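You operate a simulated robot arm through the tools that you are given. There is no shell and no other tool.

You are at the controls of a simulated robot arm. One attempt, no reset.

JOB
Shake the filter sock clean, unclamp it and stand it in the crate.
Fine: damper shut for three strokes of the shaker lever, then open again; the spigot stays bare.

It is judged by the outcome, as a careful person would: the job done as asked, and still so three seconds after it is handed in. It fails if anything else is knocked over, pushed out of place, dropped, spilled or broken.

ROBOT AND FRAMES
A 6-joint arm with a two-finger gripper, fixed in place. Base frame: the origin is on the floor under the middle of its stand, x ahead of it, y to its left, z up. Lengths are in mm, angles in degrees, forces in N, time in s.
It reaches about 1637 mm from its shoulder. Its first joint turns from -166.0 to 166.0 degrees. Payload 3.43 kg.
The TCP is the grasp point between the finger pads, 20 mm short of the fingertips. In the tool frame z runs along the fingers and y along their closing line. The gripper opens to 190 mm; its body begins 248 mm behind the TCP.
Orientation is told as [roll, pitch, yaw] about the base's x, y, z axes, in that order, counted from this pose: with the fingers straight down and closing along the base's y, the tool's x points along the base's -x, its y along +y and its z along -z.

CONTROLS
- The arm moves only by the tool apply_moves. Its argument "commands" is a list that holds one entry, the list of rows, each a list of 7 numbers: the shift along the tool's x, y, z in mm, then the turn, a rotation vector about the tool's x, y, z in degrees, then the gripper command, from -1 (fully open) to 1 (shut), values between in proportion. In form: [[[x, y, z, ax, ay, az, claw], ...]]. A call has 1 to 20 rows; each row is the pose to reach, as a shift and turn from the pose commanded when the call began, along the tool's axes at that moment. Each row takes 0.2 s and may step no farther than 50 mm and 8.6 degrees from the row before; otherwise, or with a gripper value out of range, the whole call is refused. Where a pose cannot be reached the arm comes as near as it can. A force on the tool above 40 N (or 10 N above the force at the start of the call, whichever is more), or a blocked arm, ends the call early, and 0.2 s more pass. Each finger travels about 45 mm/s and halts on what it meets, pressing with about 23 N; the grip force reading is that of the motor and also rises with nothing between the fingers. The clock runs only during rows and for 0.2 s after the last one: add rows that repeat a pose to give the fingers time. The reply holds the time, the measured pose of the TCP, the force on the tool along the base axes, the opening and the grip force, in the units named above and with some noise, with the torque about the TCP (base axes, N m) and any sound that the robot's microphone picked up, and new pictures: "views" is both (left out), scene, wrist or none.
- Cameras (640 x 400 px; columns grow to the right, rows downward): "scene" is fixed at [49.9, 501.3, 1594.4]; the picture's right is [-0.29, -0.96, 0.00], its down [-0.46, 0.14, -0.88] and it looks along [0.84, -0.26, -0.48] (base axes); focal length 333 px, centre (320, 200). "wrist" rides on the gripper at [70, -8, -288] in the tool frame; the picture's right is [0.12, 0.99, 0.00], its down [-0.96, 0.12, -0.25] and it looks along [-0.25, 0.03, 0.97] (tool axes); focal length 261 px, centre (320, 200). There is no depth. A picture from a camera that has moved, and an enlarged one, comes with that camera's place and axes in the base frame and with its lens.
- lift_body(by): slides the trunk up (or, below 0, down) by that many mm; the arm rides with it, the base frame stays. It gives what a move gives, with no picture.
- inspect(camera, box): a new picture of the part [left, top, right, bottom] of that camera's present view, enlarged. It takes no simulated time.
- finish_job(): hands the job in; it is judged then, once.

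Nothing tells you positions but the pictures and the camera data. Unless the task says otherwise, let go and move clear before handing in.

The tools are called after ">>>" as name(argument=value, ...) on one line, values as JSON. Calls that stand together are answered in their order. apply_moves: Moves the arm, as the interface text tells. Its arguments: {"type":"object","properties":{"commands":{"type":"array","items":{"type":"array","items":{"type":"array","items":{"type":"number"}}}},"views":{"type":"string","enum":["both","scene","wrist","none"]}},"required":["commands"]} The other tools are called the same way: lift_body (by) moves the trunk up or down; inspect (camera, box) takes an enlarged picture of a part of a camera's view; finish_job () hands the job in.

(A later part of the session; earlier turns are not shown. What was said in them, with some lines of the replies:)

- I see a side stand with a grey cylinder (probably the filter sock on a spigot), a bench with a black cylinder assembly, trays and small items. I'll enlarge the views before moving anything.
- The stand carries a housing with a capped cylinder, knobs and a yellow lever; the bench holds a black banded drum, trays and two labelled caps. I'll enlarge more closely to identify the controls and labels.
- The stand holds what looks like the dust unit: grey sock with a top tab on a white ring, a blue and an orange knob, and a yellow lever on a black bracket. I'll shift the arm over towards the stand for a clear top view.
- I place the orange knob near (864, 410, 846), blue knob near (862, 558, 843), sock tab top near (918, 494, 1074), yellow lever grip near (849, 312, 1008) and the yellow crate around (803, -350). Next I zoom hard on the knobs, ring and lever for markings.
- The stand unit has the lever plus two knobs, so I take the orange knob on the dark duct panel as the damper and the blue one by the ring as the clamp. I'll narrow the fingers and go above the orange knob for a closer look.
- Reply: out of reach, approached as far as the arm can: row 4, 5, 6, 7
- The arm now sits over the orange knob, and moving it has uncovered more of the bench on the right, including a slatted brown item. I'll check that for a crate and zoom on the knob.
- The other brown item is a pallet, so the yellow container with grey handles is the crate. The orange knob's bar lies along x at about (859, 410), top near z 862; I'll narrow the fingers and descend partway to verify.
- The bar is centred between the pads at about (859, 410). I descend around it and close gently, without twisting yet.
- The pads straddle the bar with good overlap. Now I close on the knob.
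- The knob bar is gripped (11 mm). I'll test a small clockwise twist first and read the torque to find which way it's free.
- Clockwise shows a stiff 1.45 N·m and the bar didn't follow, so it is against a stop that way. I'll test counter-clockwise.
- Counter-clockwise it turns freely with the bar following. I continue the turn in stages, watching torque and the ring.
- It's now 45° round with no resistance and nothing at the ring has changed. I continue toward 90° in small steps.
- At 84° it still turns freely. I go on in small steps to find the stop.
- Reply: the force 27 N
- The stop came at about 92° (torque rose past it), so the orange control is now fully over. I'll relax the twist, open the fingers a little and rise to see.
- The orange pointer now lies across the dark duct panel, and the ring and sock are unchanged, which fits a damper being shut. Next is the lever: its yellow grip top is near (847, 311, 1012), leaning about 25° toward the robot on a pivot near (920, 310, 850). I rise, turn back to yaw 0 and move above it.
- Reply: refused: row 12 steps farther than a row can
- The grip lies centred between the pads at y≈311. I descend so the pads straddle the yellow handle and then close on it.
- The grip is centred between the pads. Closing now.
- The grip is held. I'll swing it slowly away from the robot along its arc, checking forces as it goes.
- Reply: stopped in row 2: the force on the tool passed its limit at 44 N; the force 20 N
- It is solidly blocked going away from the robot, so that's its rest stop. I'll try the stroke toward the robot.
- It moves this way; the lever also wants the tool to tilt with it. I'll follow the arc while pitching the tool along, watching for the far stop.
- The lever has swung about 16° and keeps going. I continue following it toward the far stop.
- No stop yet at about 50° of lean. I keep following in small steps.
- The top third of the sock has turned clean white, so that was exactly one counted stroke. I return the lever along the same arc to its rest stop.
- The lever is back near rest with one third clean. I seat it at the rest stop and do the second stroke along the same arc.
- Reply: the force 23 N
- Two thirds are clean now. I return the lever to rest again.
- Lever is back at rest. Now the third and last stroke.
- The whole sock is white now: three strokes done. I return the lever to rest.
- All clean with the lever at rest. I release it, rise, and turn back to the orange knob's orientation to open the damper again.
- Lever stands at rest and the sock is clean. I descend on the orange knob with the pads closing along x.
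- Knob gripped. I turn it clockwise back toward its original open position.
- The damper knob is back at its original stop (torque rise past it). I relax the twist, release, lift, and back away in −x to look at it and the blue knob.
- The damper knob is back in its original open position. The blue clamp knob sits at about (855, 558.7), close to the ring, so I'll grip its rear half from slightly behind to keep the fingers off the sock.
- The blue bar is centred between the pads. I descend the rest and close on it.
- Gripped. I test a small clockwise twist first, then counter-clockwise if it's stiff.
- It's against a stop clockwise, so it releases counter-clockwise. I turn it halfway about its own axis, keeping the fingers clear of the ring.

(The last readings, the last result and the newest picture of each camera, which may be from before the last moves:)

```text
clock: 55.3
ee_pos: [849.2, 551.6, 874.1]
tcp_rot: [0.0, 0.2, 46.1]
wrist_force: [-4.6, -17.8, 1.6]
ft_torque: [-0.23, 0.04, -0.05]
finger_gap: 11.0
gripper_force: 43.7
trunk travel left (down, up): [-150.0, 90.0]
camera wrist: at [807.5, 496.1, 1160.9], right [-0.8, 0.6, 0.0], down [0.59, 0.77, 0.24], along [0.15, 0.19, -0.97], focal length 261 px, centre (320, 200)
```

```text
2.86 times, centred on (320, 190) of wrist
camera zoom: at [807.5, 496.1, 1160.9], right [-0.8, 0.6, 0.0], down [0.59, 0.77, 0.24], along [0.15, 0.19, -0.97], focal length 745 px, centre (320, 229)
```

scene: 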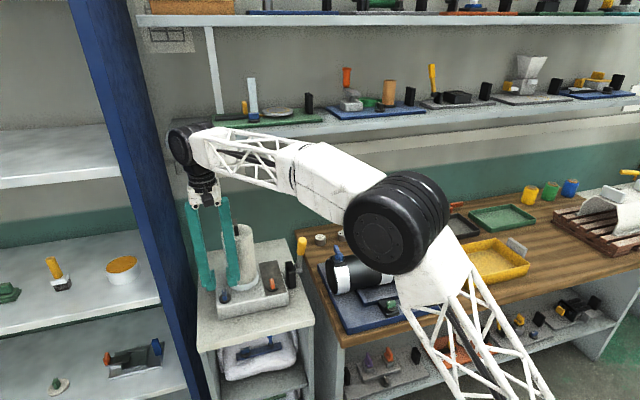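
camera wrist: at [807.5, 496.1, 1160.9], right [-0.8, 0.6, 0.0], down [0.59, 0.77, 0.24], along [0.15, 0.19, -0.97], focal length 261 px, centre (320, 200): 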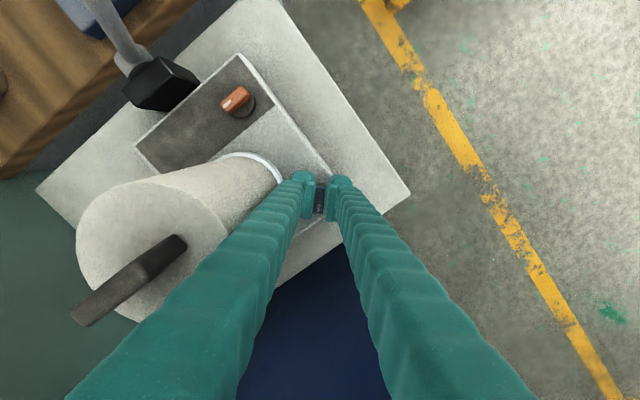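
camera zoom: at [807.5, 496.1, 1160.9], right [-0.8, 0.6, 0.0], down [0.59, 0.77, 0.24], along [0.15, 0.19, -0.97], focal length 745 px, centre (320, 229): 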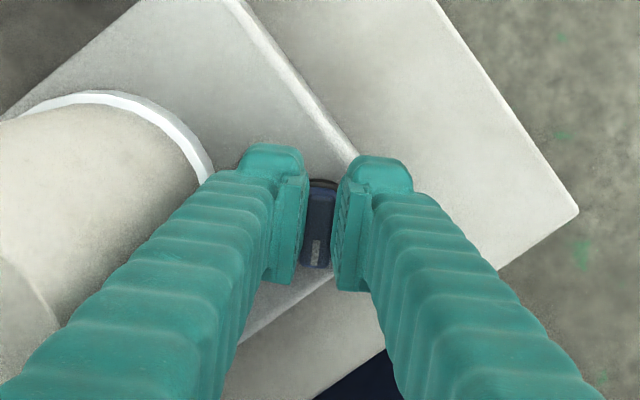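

Halfway round with no resistance. I open slightly, slide along the bar away from the sock, and regrip for the second half of the turn.

>>> apply_moves(commands=[[[0, 0, 0, 0, 0, 0, 0.79], [0, 0, 0, 0, 0, 0, 0.79], [0, 0, 0, 0, 0, 0, 0.79], [-6, 0, 0, 0, 0, 0, 0.79], [-12, 0, 0, 0, 0, 0, 0.79], [-12, 0, 0, 0, 0, 0, 1], [-12, 0, 0, 0, 0, 0, 1], [-12, 0, 0, 0, 0, 0, 1]]], views="none")

>>> inspect(camera="wrist", box=[240, 120, 400, 260])

>>> inspect(camera="scene", box=[190, 240, 280, 310])

```text
clock: 57.1
ee_pos: [859.1, 561.5, 873.2]
tcp_rot: [0.1, 0.2, 45.8]
wrist_force: [8.2, -2.9, -0.2]
ft_torque: [0.01, -0.1, 0.02]
finger_gap: 11.4
gripper_force: 44.9
trunk travel left (down, up): [-150.0, 90.0]
```

```text
2.86 times, centred on (320, 190) of wrist
camera zoom: at [816.4, 505.6, 1160.3], right [-0.8, 0.61, 0.0], down [0.59, 0.77, 0.24], along [0.15, 0.19, -0.97], focal length 745 px, centre (320, 229)
```

zoom: 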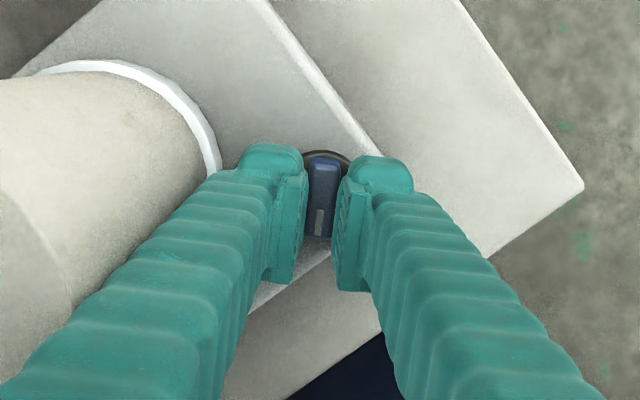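

```text
5.71 times, centred on (235, 275) of scene
camera zoom: at [49.9, 501.3, 1594.4], right [-0.29, -0.96, 0.0], down [-0.46, 0.14, -0.88], along [0.84, -0.26, -0.48], focal length 1904 px, centre (806, -229)
```

zoom: 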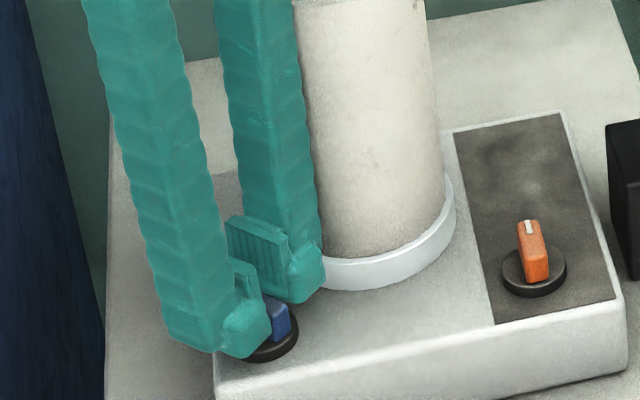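

The regrip is good. I turn the remaining 45° about the knob's axis.

>>> apply_moves(commands=[[[0.1, 0.9, 0, 0, 0, -8.2, 1], [0.2, 1.8, 0, 0, 0, -16.2, 1], [0.5, 2.5, 0, 0, 0, -24.2, 1], [0.9, 3.3, 0, 0, 0, -32.2, 1], [1.4, 4.0, 0, 0, 0, -40.2, 1], [1.9, 4.5, 0, 0, 0, -46.2, 1]]], views="none")

>>> inspect(camera="scene", box=[190, 200, 290, 310])

```text
clock: 58.5
ee_pos: [853.5, 564.1, 873.6]
tcp_rot: [0.0, 0.1, 92.2]
wrist_force: [20.1, -4.0, 3.8]
ft_torque: [-0.21, -0.32, -0.13]
finger_gap: 11.2
gripper_force: 44.8
trunk travel left (down, up): [-150.0, 90.0]
```

```text
3.64 times, centred on (240, 255) of scene
camera zoom: at [49.9, 501.3, 1594.4], right [-0.29, -0.96, 0.0], down [-0.46, 0.14, -0.88], along [0.84, -0.26, -0.48], focal length 1211 px, centre (611, 0)
```

zoom: 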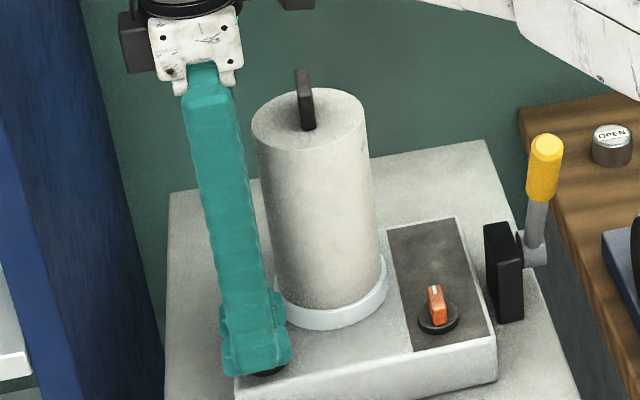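

At 92° with little torque. I ease the side load and twist a few degrees more to confirm the stop.

>>> apply_moves(commands=[[[0, -1.2, 0, 0, 0, -3, 1], [0, -1.5, 0, 0, 0, -6, 1]]], views="none")

```text
clock: 59.1
ee_pos: [854.0, 563.1, 873.8]
tcp_rot: [0.2, 0.1, 98.3]
wrist_force: [6.6, -10.8, 8.6]
ft_torque: [-0.07, -0.07, -1.33]
finger_gap: 13.0
gripper_force: 44.6
trunk travel left (down, up): [-150.0, 90.0]
```

The stop is confirmed; the clamp knob is fully over. I relax, open slightly, and lift clear away from the sock.

>>> apply_moves(commands=[[[0, 0, 0, 0, 0, 5.5, 1], [0, 0, 0, 0, 0, 5.5, 0.77], [0, 0, 0, 0, 0, 5.5, 0.77], [-4, 2, 0, 0, 0, 5.5, 0.77], [-6, 4, -20, 0, 0, 5.5, 0.77], [-8, 10, -60, 0, 0, 5.5, 0.77], [-10, 20, -100, 0, 0, 5.5, 0.77], [-10, 20, -150, 0, 0, 5.5, 0.77], [-10, 20, -200, 0, 0, 5.5, 0.77], [-10, 20, -235, 0, 0, 5.5, 0.6]]])

>>> inspect(camera="scene", box=[190, 200, 290, 310])

>>> inspect(camera="wrist", box=[160, 80, 420, 280])

```text
clock: 61.3
ee_pos: [831.9, 570.2, 1108.3]
tcp_rot: [-0.1, 0.0, 92.7]
wrist_force: [-0.3, -0.5, 0.2]
ft_torque: [0.02, -0.06, 0.01]
finger_gap: 37.7
gripper_force: 0.0
trunk travel left (down, up): [-150.0, 90.0]
camera wrist: at [843.4, 500.7, 1394.5], right [-0.99, -0.17, 0.0], down [-0.16, 0.96, 0.25], along [-0.04, 0.24, -0.97], focal length 261 px, centre (320, 200)
```

scene: 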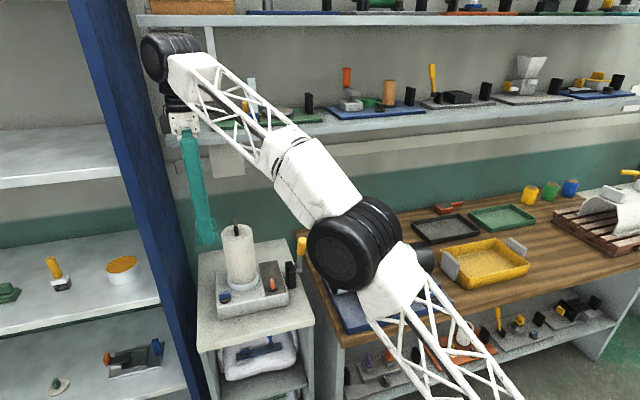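
wrist: 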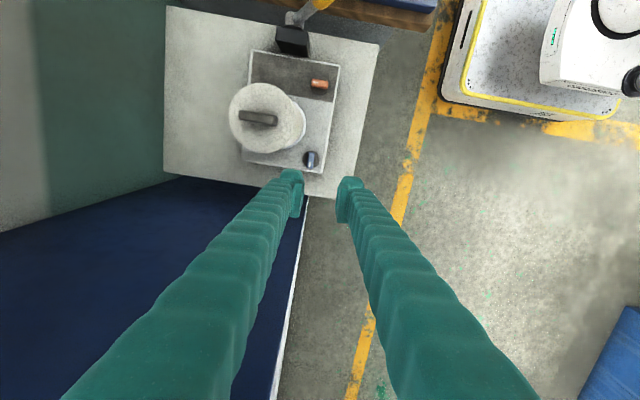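

```text
3.64 times, centred on (240, 255) of scene
camera zoom: at [49.9, 501.3, 1594.4], right [-0.29, -0.96, 0.0], down [-0.46, 0.14, -0.88], along [0.84, -0.26, -0.48], focal length 1211 px, centre (611, 0)
```

zoom: 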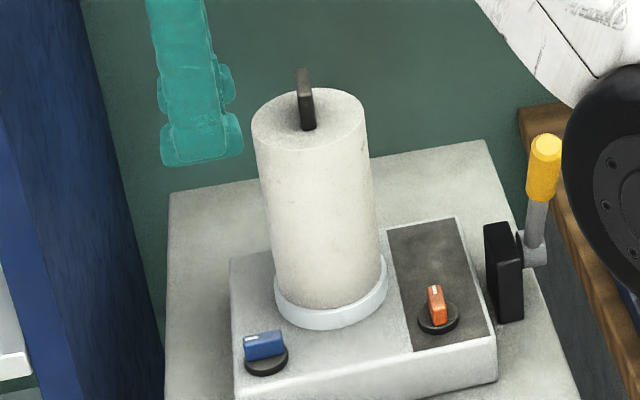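

```text
2.00 times, centred on (290, 180) of wrist
camera zoom: at [843.4, 500.7, 1394.5], right [-0.99, -0.17, 0.0], down [-0.16, 0.96, 0.25], along [-0.04, 0.24, -0.97], focal length 521 px, centre (380, 240)
```

zoom: 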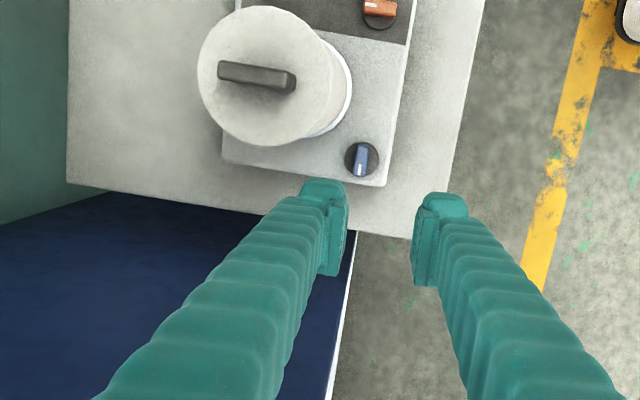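

Both knobs are as intended: orange back along x (open), blue turned across (unclamped). The sock tab is near (919, 497), top z≈1072; I need more headroom to lift the sock, so I raise the trunk.

>>> lift_body(by=88)

```text
clock: 62.5
ee_pos: [832.6, 572.5, 1195.6]
tcp_rot: [-0.1, 0.0, 92.7]
wrist_force: [-0.3, 0.4, 0.3]
ft_torque: [-0.03, 0.03, 0.01]
finger_gap: 38.0
gripper_force: 0.1
trunk travel left (down, up): [-238.0, 2.0]
```

Now I turn to yaw 0 and move above the sock's tab.

>>> apply_moves(commands=[[[0, 0, 25, 0, 0, 8, 0.58], [0, 0, 50, 0, 0, 16, 0.58], [10, -10, 62, 0, 0, 24, 0.58], [20, -20, 65, 0, 0, 32, 0.58], [30, -30, 65, 0, 0, 40, 0.58], [40, -40, 65, 0, 0, 48, 0.58], [50, -50, 65, 0, 0, 56, 0.58], [60, -60, 65, 0, 0, 64, 0.58], [70, -72, 65, 0, 0, 72, 0.58], [79.5, -83.7, 65, 0, 0, 80, 0.58], [79.5, -83.7, 65, 0, 0, 88, 0.58], [79.5, -83.7, 65, 0, 0, 92.7, 0.58]]])

>>> inspect(camera="wrist", box=[240, 120, 400, 260])

>>> inspect(camera="scene", box=[190, 180, 290, 290])

```text
clock: 65.1
ee_pos: [920.5, 494.9, 1129.2]
tcp_rot: [0.0, 0.0, -0.1]
wrist_force: [-0.7, -0.6, -0.7]
ft_torque: [0.02, 0.02, -0.01]
finger_gap: 40.1
gripper_force: 0.2
trunk travel left (down, up): [-238.0, 2.0]
camera wrist: at [849.4, 486.8, 1416.4], right [-0.12, 0.99, 0.0], down [0.96, 0.11, 0.25], along [0.25, 0.03, -0.97], focal length 261 px, centre (320, 200)
```

scene: 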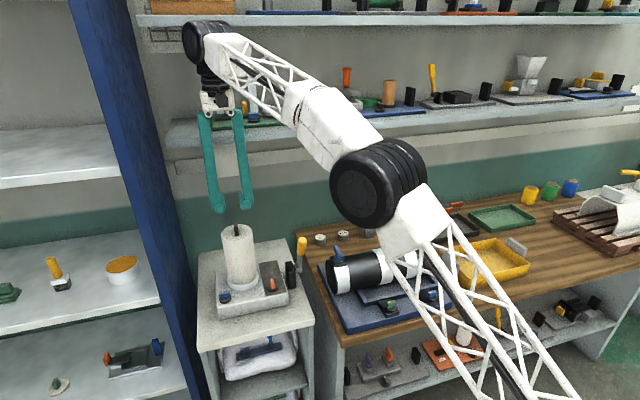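
wrist: 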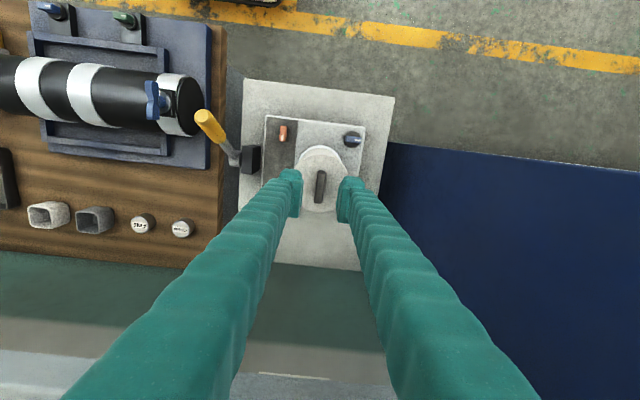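

```text
2.86 times, centred on (320, 190) of wrist
camera zoom: at [849.4, 486.8, 1416.4], right [-0.12, 0.99, 0.0], down [0.96, 0.11, 0.25], along [0.25, 0.03, -0.97], focal length 745 px, centre (320, 229)
```

zoom: 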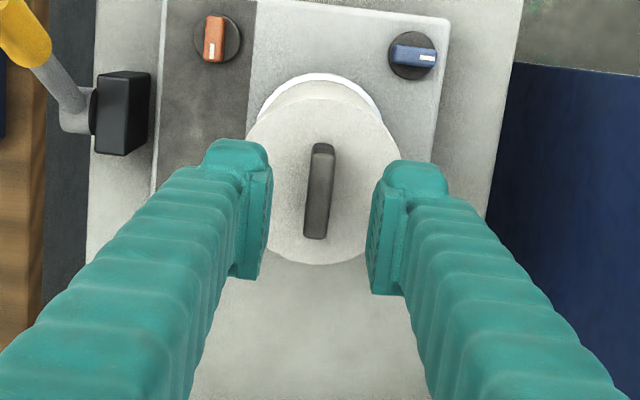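

```text
3.64 times, centred on (240, 235) of scene
camera zoom: at [49.9, 501.3, 1594.4], right [-0.29, -0.96, 0.0], down [-0.46, 0.14, -0.88], along [0.84, -0.26, -0.48], focal length 1211 px, centre (611, 73)
```

zoom: 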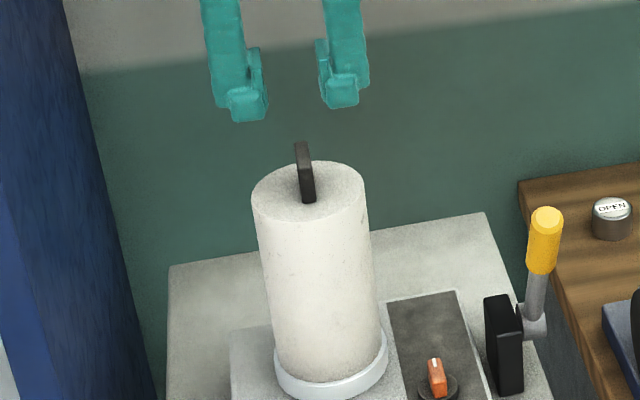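

The tab is centred between the pads. I descend around it and close.

>>> apply_moves(commands=[[[0, 0, 25, 0, 0, 0, 0.58], [0, 0, 50, 0, 0, 0, 0.58], [0, 0, 65, 0, 0, 0, 0.58], [0, 0, 72, 0, 0, 0, 0.58], [0, 0, 72, 0, 0, 0, 0.58]]], views="none")

>>> inspect(camera="scene", box=[190, 180, 290, 290])

>>> inspect(camera="wrist", box=[240, 120, 400, 260])

```text
clock: 66.3
ee_pos: [919.7, 496.8, 1057.4]
tcp_rot: [0.1, -0.1, 0.0]
wrist_force: [0.5, -0.2, -1.2]
ft_torque: [0.0, 0.02, 0.02]
finger_gap: 39.9
gripper_force: 0.0
trunk travel left (down, up): [-238.0, 2.0]
```

```text
3.64 times, centred on (240, 235) of scene
camera zoom: at [49.9, 501.3, 1594.4], right [-0.29, -0.96, 0.0], down [-0.46, 0.14, -0.88], along [0.84, -0.26, -0.48], focal length 1211 px, centre (611, 73)
```

zoom: 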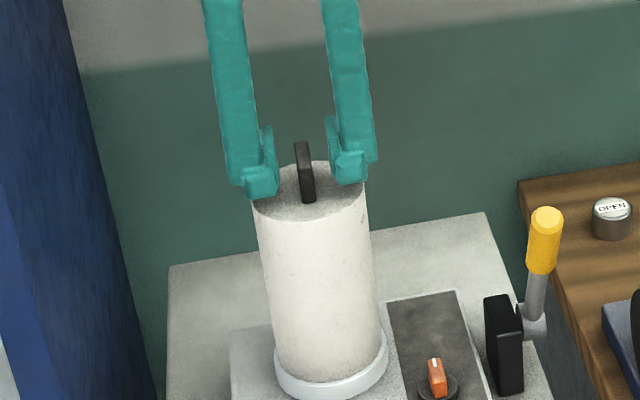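

```text
2.86 times, centred on (320, 190) of wrist
camera zoom: at [849.6, 486.7, 1344.6], right [-0.12, 0.99, 0.0], down [0.96, 0.11, 0.25], along [0.25, 0.03, -0.97], focal length 745 px, centre (320, 229)
```

zoom: 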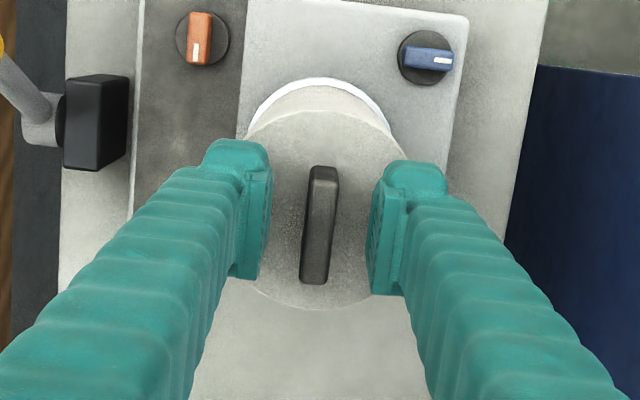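

The pads straddle the tab just above the cap. Closing on it now.

>>> apply_moves(commands=[[[0, 0, 4, 0, 0, 0, 0.58], [0, 0, 4, 0, 0, 0, 1], [0, 0, 4, 0, 0, 0, 1], [0, 0, 4, 0, 0, 0, 1], [0, 0, 4, 0, 0, 0, 1], [0, 0, 4, 0, 0, 0, 1]]], views="none")

>>> inspect(camera="scene", box=[190, 180, 290, 290])

```text
clock: 67.7
ee_pos: [920.1, 494.9, 1054.0]
tcp_rot: [-0.1, -0.2, 0.1]
wrist_force: [-1.0, -0.1, 0.4]
ft_torque: [0.02, 0.08, 0.03]
finger_gap: 11.1
gripper_force: 22.7
trunk travel left (down, up): [-238.0, 2.0]
```

```text
3.64 times, centred on (240, 235) of scene
camera zoom: at [49.9, 501.3, 1594.4], right [-0.29, -0.96, 0.0], down [-0.46, 0.14, -0.88], along [0.84, -0.26, -0.48], focal length 1211 px, centre (611, 73)
```

zoom: 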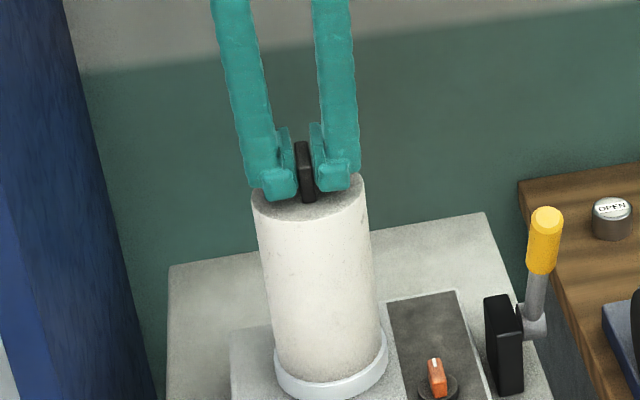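

Tab is gripped. I lift slowly and check the load.

>>> apply_moves(commands=[[[0, 0, -3, 0, 0, 0, 1], [0, 0, -8, 0, 0, 0, 1], [0, 0, -15, 0, 0, 0, 1], [0, 0, -25, 0, 0, 0, 1]]], views="none")

>>> inspect(camera="scene", box=[190, 180, 290, 290])

```text
clock: 68.7
ee_pos: [919.7, 496.0, 1079.8]
tcp_rot: [-0.1, -0.1, 0.0]
wrist_force: [0.7, 0.3, -0.6]
ft_torque: [0.01, 0.04, 0.06]
finger_gap: 11.2
gripper_force: 23.4
trunk travel left (down, up): [-238.0, 2.0]
```

```text
3.64 times, centred on (240, 235) of scene
camera zoom: at [49.9, 501.3, 1594.4], right [-0.29, -0.96, 0.0], down [-0.46, 0.14, -0.88], along [0.84, -0.26, -0.48], focal length 1211 px, centre (611, 73)
```

zoom: 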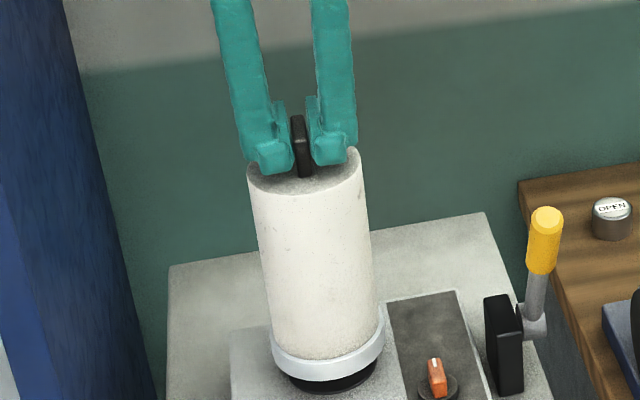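

The sock and its white ring come up together, leaving the black spigot beneath. I continue straight up until it clears.

>>> apply_moves(commands=[[[0, 0, -12, 0, 0, 0, 1], [0, 0, -25, 0, 0, 0, 1], [0, 0, -40, 0, 0, 0, 1], [0, 0, -55, 0, 0, 0, 1], [0, 0, -70, 0, 0, 0, 1]]], views="none")

>>> inspect(camera="scene", box=[190, 160, 300, 300])

```text
clock: 69.9
ee_pos: [920.6, 494.8, 1148.7]
tcp_rot: [0.0, -0.1, 0.1]
wrist_force: [-0.4, -0.1, -2.1]
ft_torque: [0.0, -0.02, 0.0]
finger_gap: 10.8
gripper_force: 22.7
trunk travel left (down, up): [-238.0, 2.0]
```

```text
2.86 times, centred on (245, 230) of scene
camera zoom: at [49.9, 501.3, 1594.4], right [-0.29, -0.96, 0.0], down [-0.46, 0.14, -0.88], along [0.84, -0.26, -0.48], focal length 952 px, centre (534, 114)
```

zoom: 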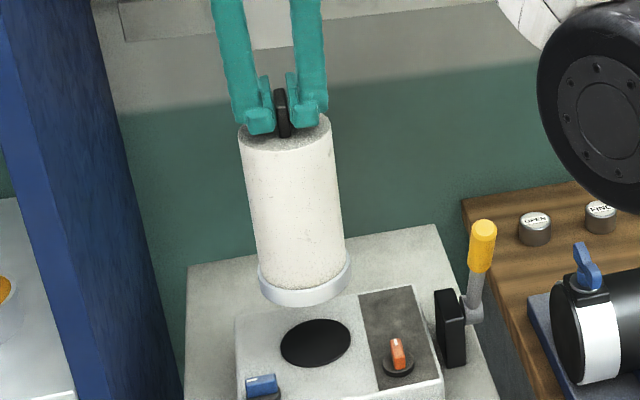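

The sock is free of the spigot, its ring bottom about 210 mm below the TCP. I draw it back toward the robot while rising, clear of the lever.

>>> apply_moves(commands=[[[10, 0, -5, 0, 0, 0, 1], [32, -8, -10, 0, 0, 0, 1], [58, -16, -20, 0, 0, 0, 1], [85, -26, -35, 0, 0, 0, 1], [112, -38, -52, 0, 0, 0, 1], [138, -50, -70, 0, 0, 0, 1], [162, -60, -86, 0, 0, 0, 1], [176, -65, -96, 0, 0, 0, 1], [180, -66, -100, 0, 0, 0, 1]]])

```text
clock: 71.9
ee_pos: [739.0, 429.2, 1251.0]
tcp_rot: [0.0, -0.1, -0.2]
wrist_force: [-0.3, 0.1, -3.0]
ft_torque: [0.03, 0.01, -0.01]
finger_gap: 10.8
gripper_force: 23.3
trunk travel left (down, up): [-238.0, 2.0]
camera wrist: at [668.2, 420.9, 1535.9], right [-0.12, 0.99, 0.0], down [0.96, 0.11, 0.25], along [0.25, 0.03, -0.97], focal length 261 px, centre (320, 200)
```

scene: 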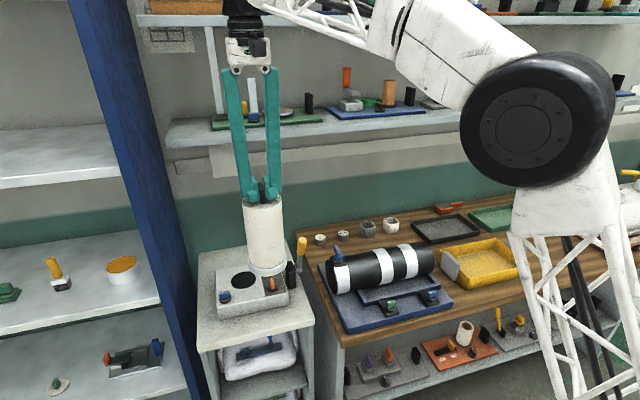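
wrist: 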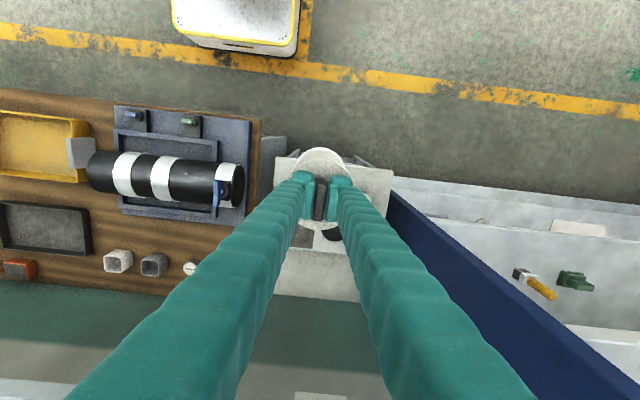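

The sock hangs securely. I sweep it sideways at this height toward the crate, in two legs.

>>> apply_moves(commands=[[[0, -10, 0, 0, 0, 0, 1], [0, -30, 0, 0, 0, 0, 1], [0, -60, 0, 0, 0, 0, 1], [0, -95, 0, 0, 0, 0, 1], [0, -130, 0, 0, 0, 0, 1], [0, -165, 0, 0, 0, 0, 1], [0, -200, 0, 0, 0, 0, 1], [0, -235, 0, 0, 0, 0, 1], [0, -270, 0, 0, 0, 0, 1], [0, -305, 0, 0, 0, 0, 1], [0, -340, 0, 0, 0, 0, 1], [0, -375, 0, 0, 0, 0, 1], [0, -410, 0, 0, 0, 0, 1], [0, -445, 0, 0, 0, 0, 1], [0, -475, 0, 0, 0, 0, 1], [0, -495, 0, 0, 0, 0, 1], [0, -500, 0, 0, 0, 0, 1]]])

```text
clock: 75.5
ee_pos: [739.8, -70.3, 1250.0]
tcp_rot: [0.0, -0.1, 0.0]
wrist_force: [0.2, 0.6, -1.8]
ft_torque: [-0.02, 0.0, 0.02]
finger_gap: 11.1
gripper_force: 23.1
trunk travel left (down, up): [-238.0, 2.0]
camera wrist: at [668.8, -79.3, 1534.9], right [-0.12, 0.99, 0.0], down [0.96, 0.12, 0.25], along [0.25, 0.03, -0.97], focal length 261 px, centre (320, 200)
```

scene: 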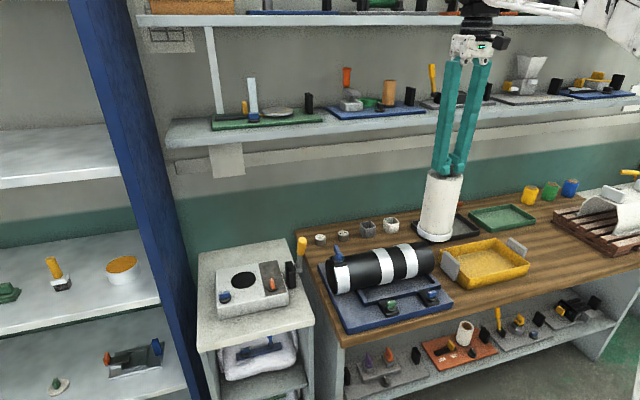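
wrist: 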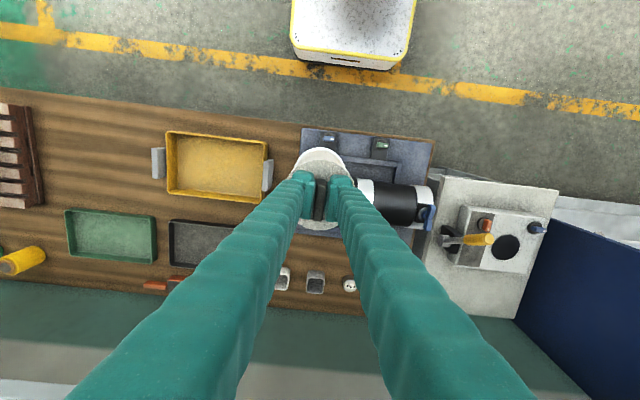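

The crate is in view now. I zoom in on it from both cameras to fix its position and floor height.

>>> inspect(camera="wrist", box=[140, 110, 300, 220])

>>> inspect(camera="scene", box=[400, 210, 560, 310])

```text
3.64 times, centred on (220, 165) of wrist
camera zoom: at [668.8, -79.3, 1534.9], right [-0.12, 0.99, 0.0], down [0.96, 0.12, 0.25], along [0.25, 0.03, -0.97], focal length 948 px, centre (684, 327)
```

zoom: 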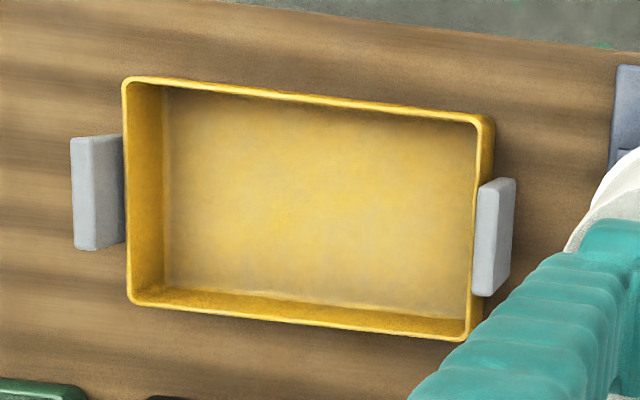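

```text
4.00 times, centred on (480, 260) of scene
camera zoom: at [49.9, 501.3, 1594.4], right [-0.29, -0.96, 0.0], down [-0.46, 0.14, -0.88], along [0.84, -0.26, -0.48], focal length 1333 px, centre (-320, -40)
```

zoom: 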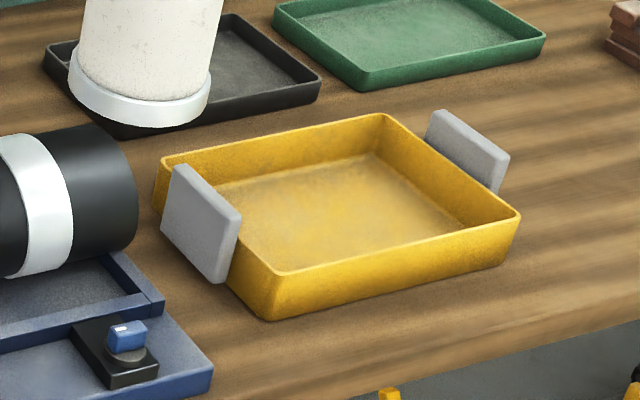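

The crate's rim spans about x 713–874, y −470…−218 at z≈843, so its centre is near (793, −344). I carry the sock over the centre at the same height.

>>> apply_moves(commands=[[[-3, -10, 0, 0, 0, 0, 1], [-8, -35, 0, 0, 0, 0, 1], [-15, -70, 0, 0, 0, 0, 1], [-22, -105, 0, 0, 0, 0, 1], [-29, -140, 0, 0, 0, 0, 1], [-36, -175, 0, 0, 0, 0, 1], [-43, -210, 0, 0, 0, 0, 1], [-49, -242, 0, 0, 0, 0, 1], [-52, -265, 0, 0, 0, 0, 1], [-52, -275, 0, 0, 0, 0, 1], [-52, -275, 0, 0, 0, 0, 1]]])

>>> inspect(camera="wrist", box=[220, 100, 420, 240])

>>> inspect(camera="scene", box=[400, 160, 580, 300])

```text
clock: 77.9
ee_pos: [790.9, -346.3, 1247.1]
tcp_rot: [0.0, -0.1, -0.1]
wrist_force: [1.0, -0.3, -1.4]
ft_torque: [0.0, 0.03, 0.02]
finger_gap: 11.1
gripper_force: 22.7
trunk travel left (down, up): [-238.0, 2.0]
camera wrist: at [720.2, -355.1, 1534.8], right [-0.12, 0.99, 0.0], down [0.96, 0.11, 0.25], along [0.25, 0.03, -0.97], focal length 261 px, centre (320, 200)
```

scene: 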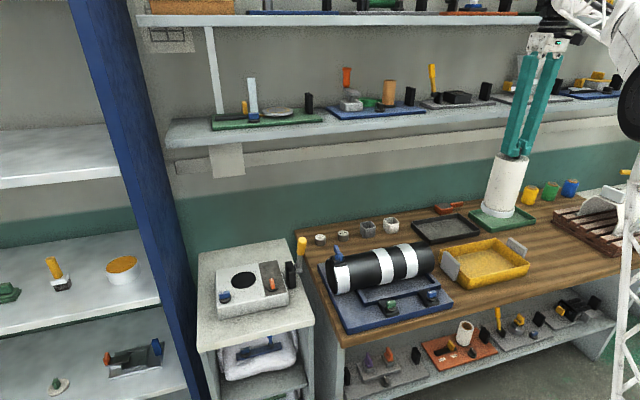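
wrist: 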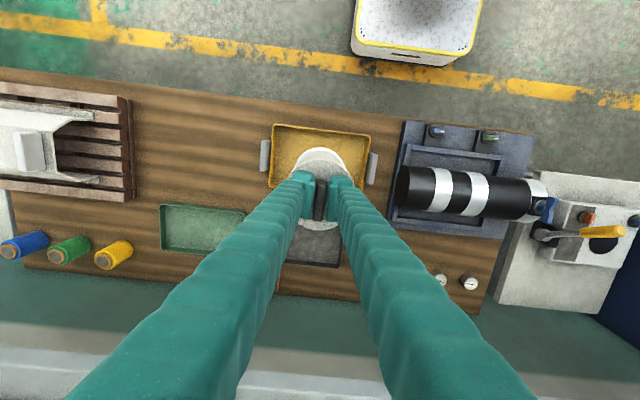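

```text
2.86 times, centred on (320, 170) of wrist
camera zoom: at [720.2, -355.1, 1534.8], right [-0.12, 0.99, 0.0], down [0.96, 0.11, 0.25], along [0.25, 0.03, -0.97], focal length 745 px, centre (320, 286)
```

zoom: 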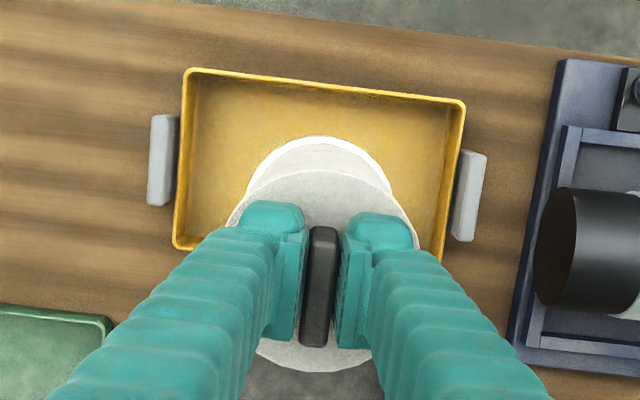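

```text
2.86 times, centred on (490, 230) of scene
camera zoom: at [49.9, 501.3, 1594.4], right [-0.29, -0.96, 0.0], down [-0.46, 0.14, -0.88], along [0.84, -0.26, -0.48], focal length 952 px, centre (-166, 114)
```

zoom: 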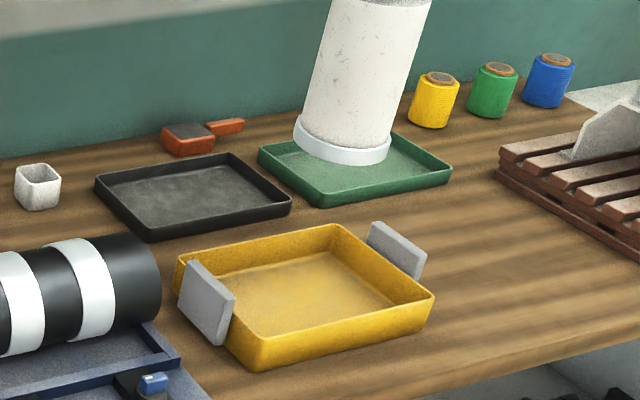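

The sock is above the crate (rim centre re-measured as about (795, −350)). I descend to just above the floor, then look.

>>> apply_moves(commands=[[[-1, -2, 15, 0, 0, 0, 1], [-2, -2, 45, 0, 0, 0, 1], [-2, -2, 80, 0, 0, 0, 1], [-2, -2, 115, 0, 0, 0, 1], [-2, -2, 150, 0, 0, 0, 1], [-2, -2, 180, 0, 0, 0, 1], [-2, -2, 205, 0, 0, 0, 1], [-2, -2, 220, 0, 0, 0, 1]]])

>>> inspect(camera="scene", box=[410, 190, 550, 310])

>>> inspect(camera="wrist", box=[220, 80, 420, 240])

```text
clock: 79.7
ee_pos: [793.7, -347.3, 1028.3]
tcp_rot: [0.1, -0.1, 0.0]
wrist_force: [-0.3, 0.3, -2.6]
ft_torque: [0.02, -0.04, 0.01]
finger_gap: 11.2
gripper_force: 22.7
trunk travel left (down, up): [-238.0, 2.0]
camera wrist: at [722.5, -356.2, 1314.9], right [-0.12, 0.99, 0.0], down [0.96, 0.11, 0.25], along [0.25, 0.03, -0.97], focal length 261 px, centre (320, 200)
```

scene: 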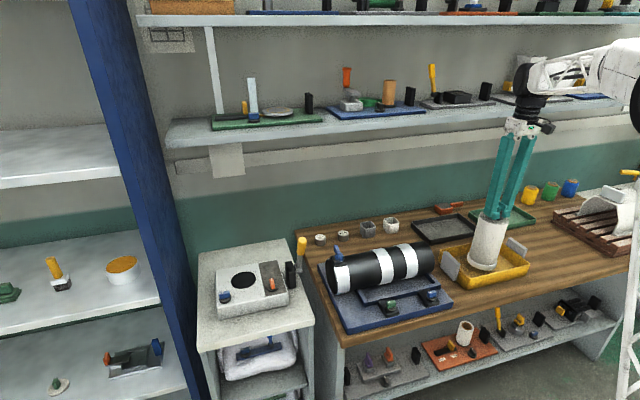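
wrist: 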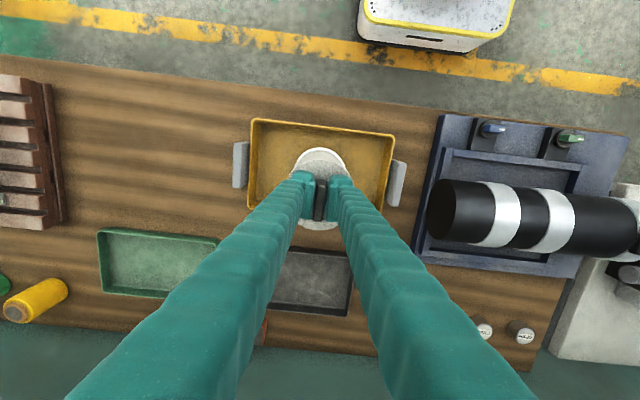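

```text
3.33 times, centred on (480, 250) of scene
camera zoom: at [49.9, 501.3, 1594.4], right [-0.29, -0.96, 0.0], down [-0.46, 0.14, -0.88], along [0.84, -0.26, -0.48], focal length 1110 px, centre (-213, 33)
```

zoom: 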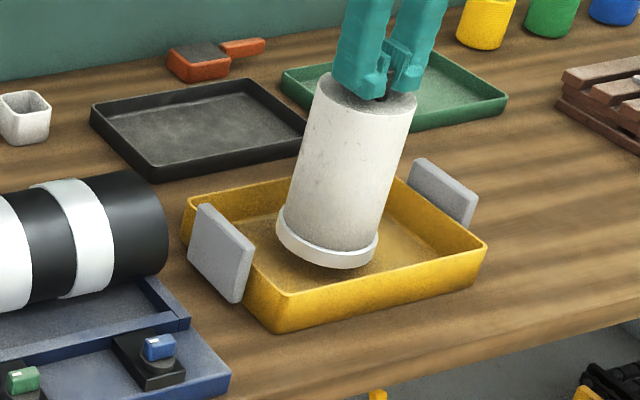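

```text
2.50 times, centred on (320, 160) of wrist
camera zoom: at [722.5, -356.2, 1314.9], right [-0.12, 0.99, 0.0], down [0.96, 0.11, 0.25], along [0.25, 0.03, -0.97], focal length 652 px, centre (320, 300)
```

zoom: 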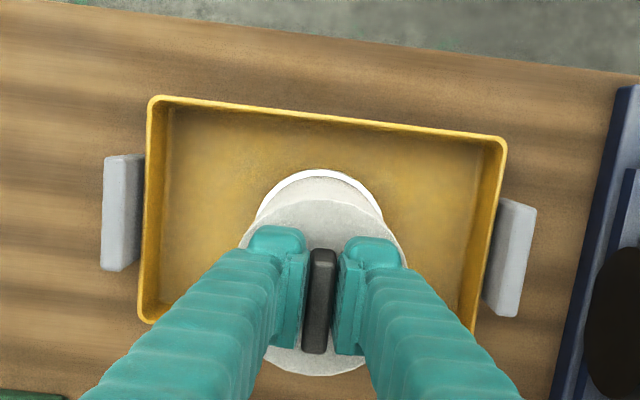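

The sock hangs centred inside the crate walls. I lower the last part slowly, watching for contact.

>>> apply_moves(commands=[[[0, 0, 5, 0, 0, 0, 1], [0, 0, 10, 0, 0, 0, 1], [0, 0, 15, 0, 0, 0, 1], [0, 0, 20, 0, 0, 0, 1], [0, 0, 24, 0, 0, 0, 1]]], views="none")

>>> inspect(camera="scene", box=[430, 210, 540, 300])

```text
clock: 80.9
ee_pos: [794.0, -346.8, 1003.7]
tcp_rot: [0.0, -0.1, 0.0]
wrist_force: [0.0, 0.3, -2.5]
ft_torque: [0.0, -0.02, -0.02]
finger_gap: 11.0
gripper_force: 23.4
trunk travel left (down, up): [-238.0, 2.0]
```

```text
4.44 times, centred on (485, 255) of scene
camera zoom: at [49.9, 501.3, 1594.4], right [-0.29, -0.96, 0.0], down [-0.46, 0.14, -0.88], along [0.84, -0.26, -0.48], focal length 1481 px, centre (-413, -44)
```

zoom: 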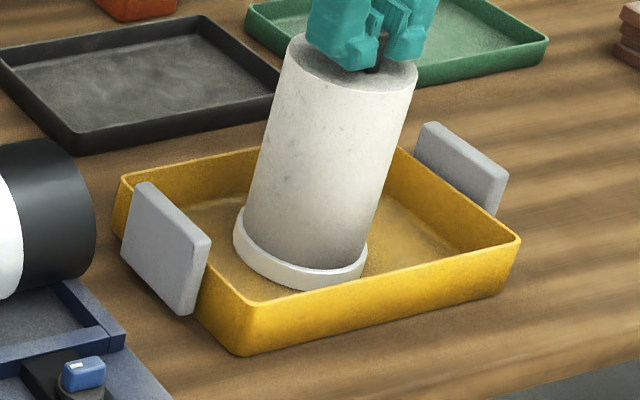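

>>> apply_moves(commands=[[[0, 0, 2, 0, 0, 0, 1], [0, 0, 4, 0, 0, 0, 1], [0, 0, 6, 0, 0, 0, 1], [0, 0, 8, 0, 0, 0, 1]]], views="none")

```text
clock: 81.9
ee_pos: [793.6, -347.3, 998.0]
tcp_rot: [0.0, -0.2, -0.1]
wrist_force: [0.6, 1.2, 35.3]
ft_torque: [0.06, -0.03, -0.02]
finger_gap: 11.7
gripper_force: 23.4
trunk travel left (down, up): [-238.0, 2.0]
```

Contact with the crate floor. I ease the pressing force off before releasing.

>>> apply_moves(commands=[[[0, 0, -1, 0, 0, 0, 1], [0, 0, -2, 0, 0, 0, 1], [0, 0, -2, 0, 0, 0, 1]]], views="none")

>>> inspect(camera="scene", box=[430, 210, 540, 300])

```text
clock: 82.7
ee_pos: [793.0, -347.3, 997.7]
tcp_rot: [0.0, -0.2, 0.0]
wrist_force: [1.1, 0.2, 14.4]
ft_torque: [-0.02, -0.11, 0.02]
finger_gap: 11.2
gripper_force: 22.5
trunk travel left (down, up): [-238.0, 2.0]
```

```text
4.44 times, centred on (485, 255) of scene
camera zoom: at [49.9, 501.3, 1594.4], right [-0.29, -0.96, 0.0], down [-0.46, 0.14, -0.88], along [0.84, -0.26, -0.48], focal length 1481 px, centre (-413, -44)
```

zoom: 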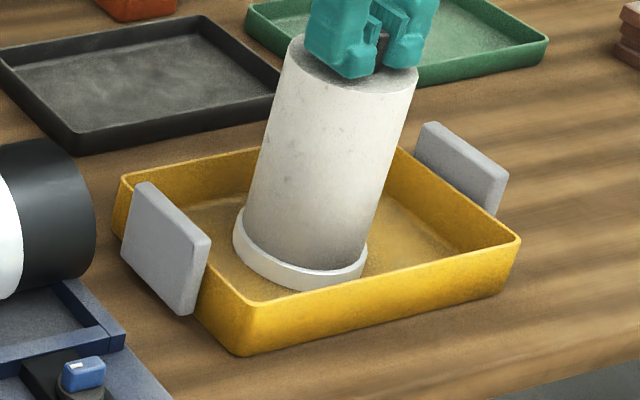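

The sock stands on the crate floor. I take off the remaining load and open the fingers.

>>> apply_moves(commands=[[[0, 0, -1, 0, 0, 0, 1], [0, 0, -1.5, 0, 0, 0, 1], [0, 0, -1.5, 0, 0, 0, 0.9], [0, 0, -1.5, 0, 0, 0, 0.75], [0, 0, -1.5, 0, 0, 0, 0.6], [0, 0, -1.5, 0, 0, 0, 0.55], [0, 0, -1.5, 0, 0, 0, 0.55]]], views="wrist")

>>> inspect(camera="scene", box=[430, 210, 540, 300])

>>> inspect(camera="wrist", box=[220, 80, 420, 240])

```text
clock: 84.3
ee_pos: [794.7, -347.4, 1000.1]
tcp_rot: [0.0, -0.2, 0.0]
wrist_force: [0.2, -0.6, 0.0]
ft_torque: [0.01, -0.03, 0.0]
finger_gap: 42.5
gripper_force: 0.0
trunk travel left (down, up): [-238.0, 2.0]
camera wrist: at [722.8, -356.5, 1286.8], right [-0.12, 0.99, 0.0], down [0.96, 0.11, 0.25], along [0.25, 0.03, -0.97], focal length 261 px, centre (320, 200)
```

wrist: 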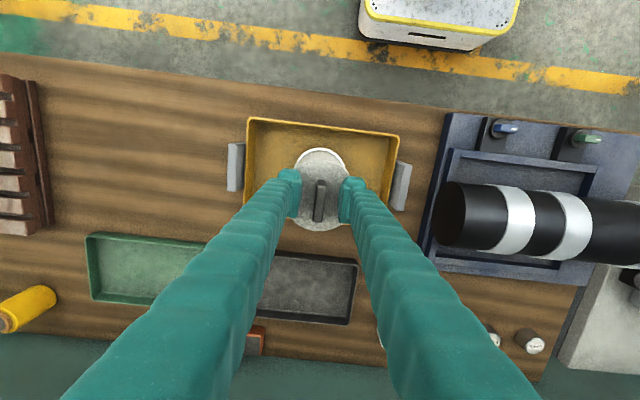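

```text
4.44 times, centred on (485, 255) of scene
camera zoom: at [49.9, 501.3, 1594.4], right [-0.29, -0.96, 0.0], down [-0.46, 0.14, -0.88], along [0.84, -0.26, -0.48], focal length 1481 px, centre (-413, -44)
```

zoom: 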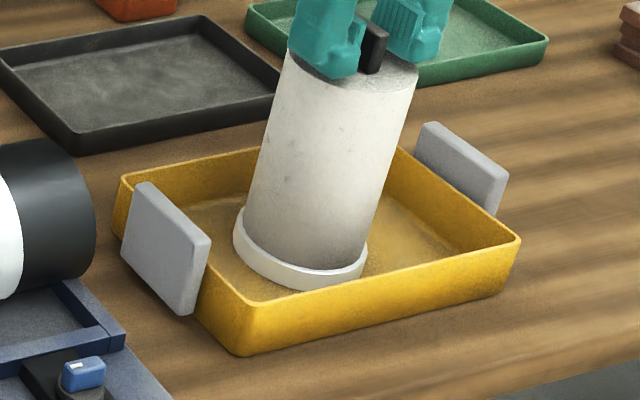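

```text
2.50 times, centred on (320, 160) of wrist
camera zoom: at [722.8, -356.5, 1286.8], right [-0.12, 0.99, 0.0], down [0.96, 0.11, 0.25], along [0.25, 0.03, -0.97], focal length 652 px, centre (320, 300)
```

zoom: 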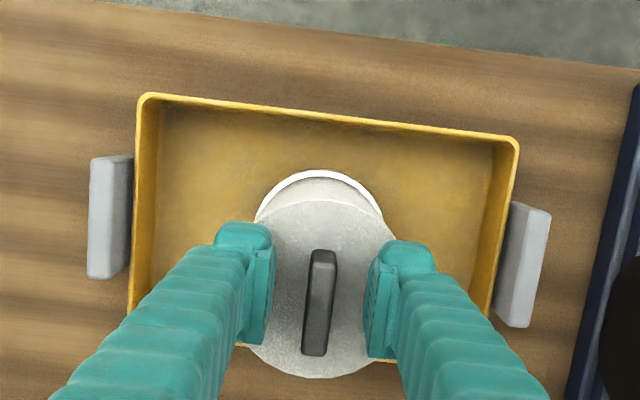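

The fingers are clear of the tab and the sock stands on its own. I rise straight up and move back.

>>> apply_moves(commands=[[[0, 0, -15, 0, 0, 0, 0.55], [0, 0, -40, 0, 0, 0, 0.55], [0, 0, -75, 0, 0, 0, 0.55], [0, 0, -115, 0, 0, 0, 0.55], [0, 0, -155, 0, 0, 0, 0.55], [0, 0, -195, 0, 0, 0, 0.55], [0, 0, -225, 0, 0, 0, 0.55], [20, 30, -230, 0, 0, 0, 0.55], [40, 70, -230, 0, 0, 0, 0.55], [60, 110, -230, 0, 0, 0, 0.55], [60, 150, -230, 0, 0, 0, 0.55], [60, 190, -230, 0, 0, 0, 0.55]]])

>>> inspect(camera="scene", box=[400, 180, 580, 310])

>>> inspect(camera="scene", box=[190, 200, 340, 320])

>>> inspect(camera="wrist", box=[120, 100, 320, 240])

```text
clock: 86.9
ee_pos: [732.5, -158.7, 1230.4]
tcp_rot: [-0.2, -0.1, -0.1]
wrist_force: [-0.5, -0.9, -0.5]
ft_torque: [0.14, 0.02, -0.03]
finger_gap: 42.6
gripper_force: 0.0
trunk travel left (down, up): [-238.0, 2.0]
camera wrist: at [661.5, -166.9, 1516.0], right [-0.12, 0.99, 0.0], down [0.96, 0.11, 0.25], along [0.25, 0.03, -0.97], focal length 261 px, centre (320, 200)
```

scene: 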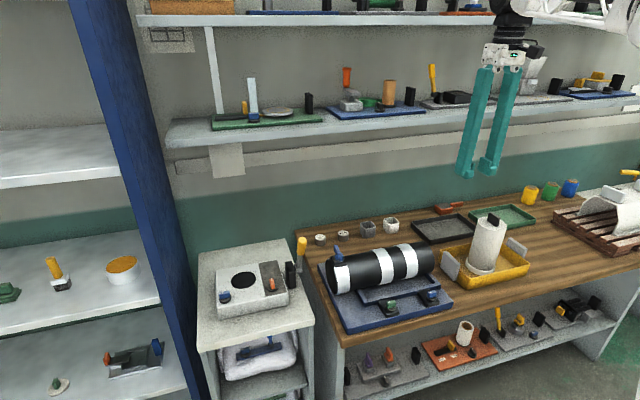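
wrist: 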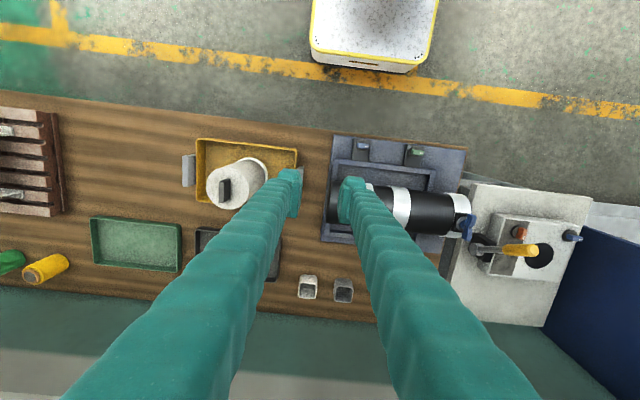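

```text
3.08 times, centred on (490, 245) of scene
camera zoom: at [49.9, 501.3, 1594.4], right [-0.29, -0.96, 0.0], down [-0.46, 0.14, -0.88], along [0.84, -0.26, -0.48], focal length 1025 px, centre (-203, 62)
```

zoom: 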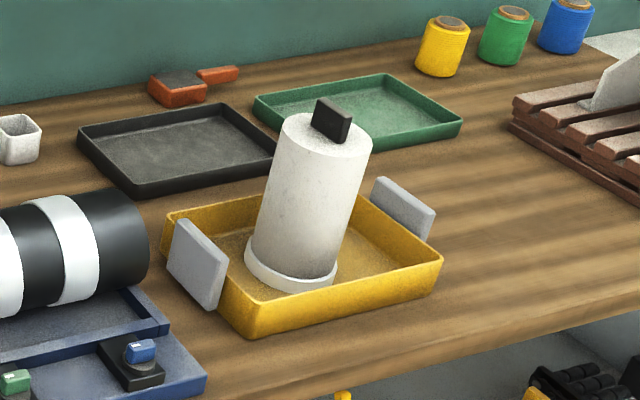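

```text
3.33 times, centred on (265, 260) of scene
camera zoom: at [49.9, 501.3, 1594.4], right [-0.29, -0.96, 0.0], down [-0.46, 0.14, -0.88], along [0.84, -0.26, -0.48], focal length 1110 px, centre (503, 0)
```

zoom: 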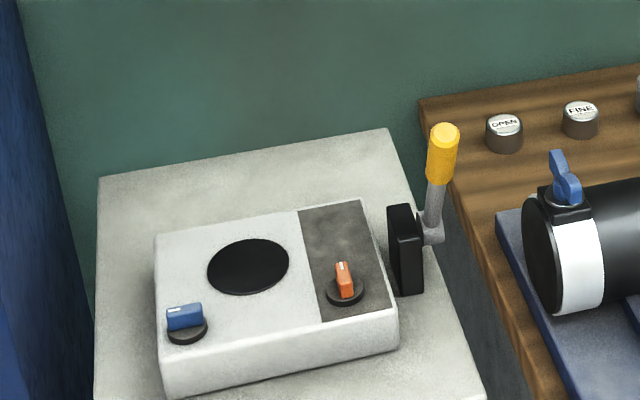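

```text
2.86 times, centred on (220, 170) of wrist
camera zoom: at [661.5, -166.9, 1516.0], right [-0.12, 0.99, 0.0], down [0.96, 0.11, 0.25], along [0.25, 0.03, -0.97], focal length 745 px, centre (606, 286)
```

zoom: 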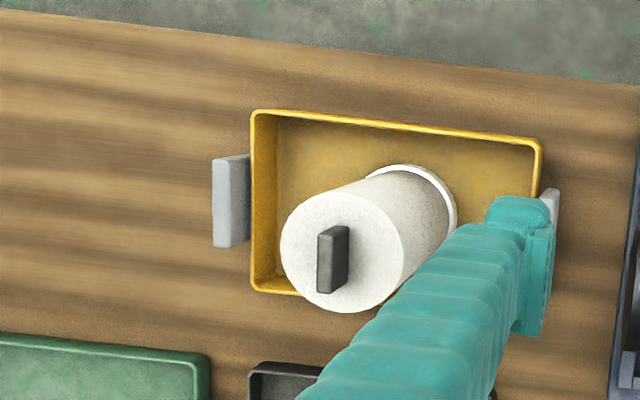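

The clean sock stands upright in the yellow crate. The damper knob is back at its original open stop, the lever is at rest, the spigot is bare, and the arm is clear of everything. I hand the job in.

>>> finish_job()

```text
The job is handed in.
```

The job is handed in, and I saw nothing knocked over or out of place in the last pictures. The sock is shaken clean, unclamped and standing upright in the yellow crate.

- **Damper:** I took the orange knob as the damper. It was turned to its stop for the three lever strokes, then back to its original position. Nothing on the unit labels it; I went by its place on the dark panel.
- **Shaking:** The sock went one third whiter with each stroke and was fully white after the third. The lever is back at rest.
- **Clamp:** I took the blue knob as the clamp and turned it to its stop. The sock then lifted off with no resistance. I left that knob in the unclamped position.
- **Spigot:** It is bare, and the OPEN and FINE caps were not touched.
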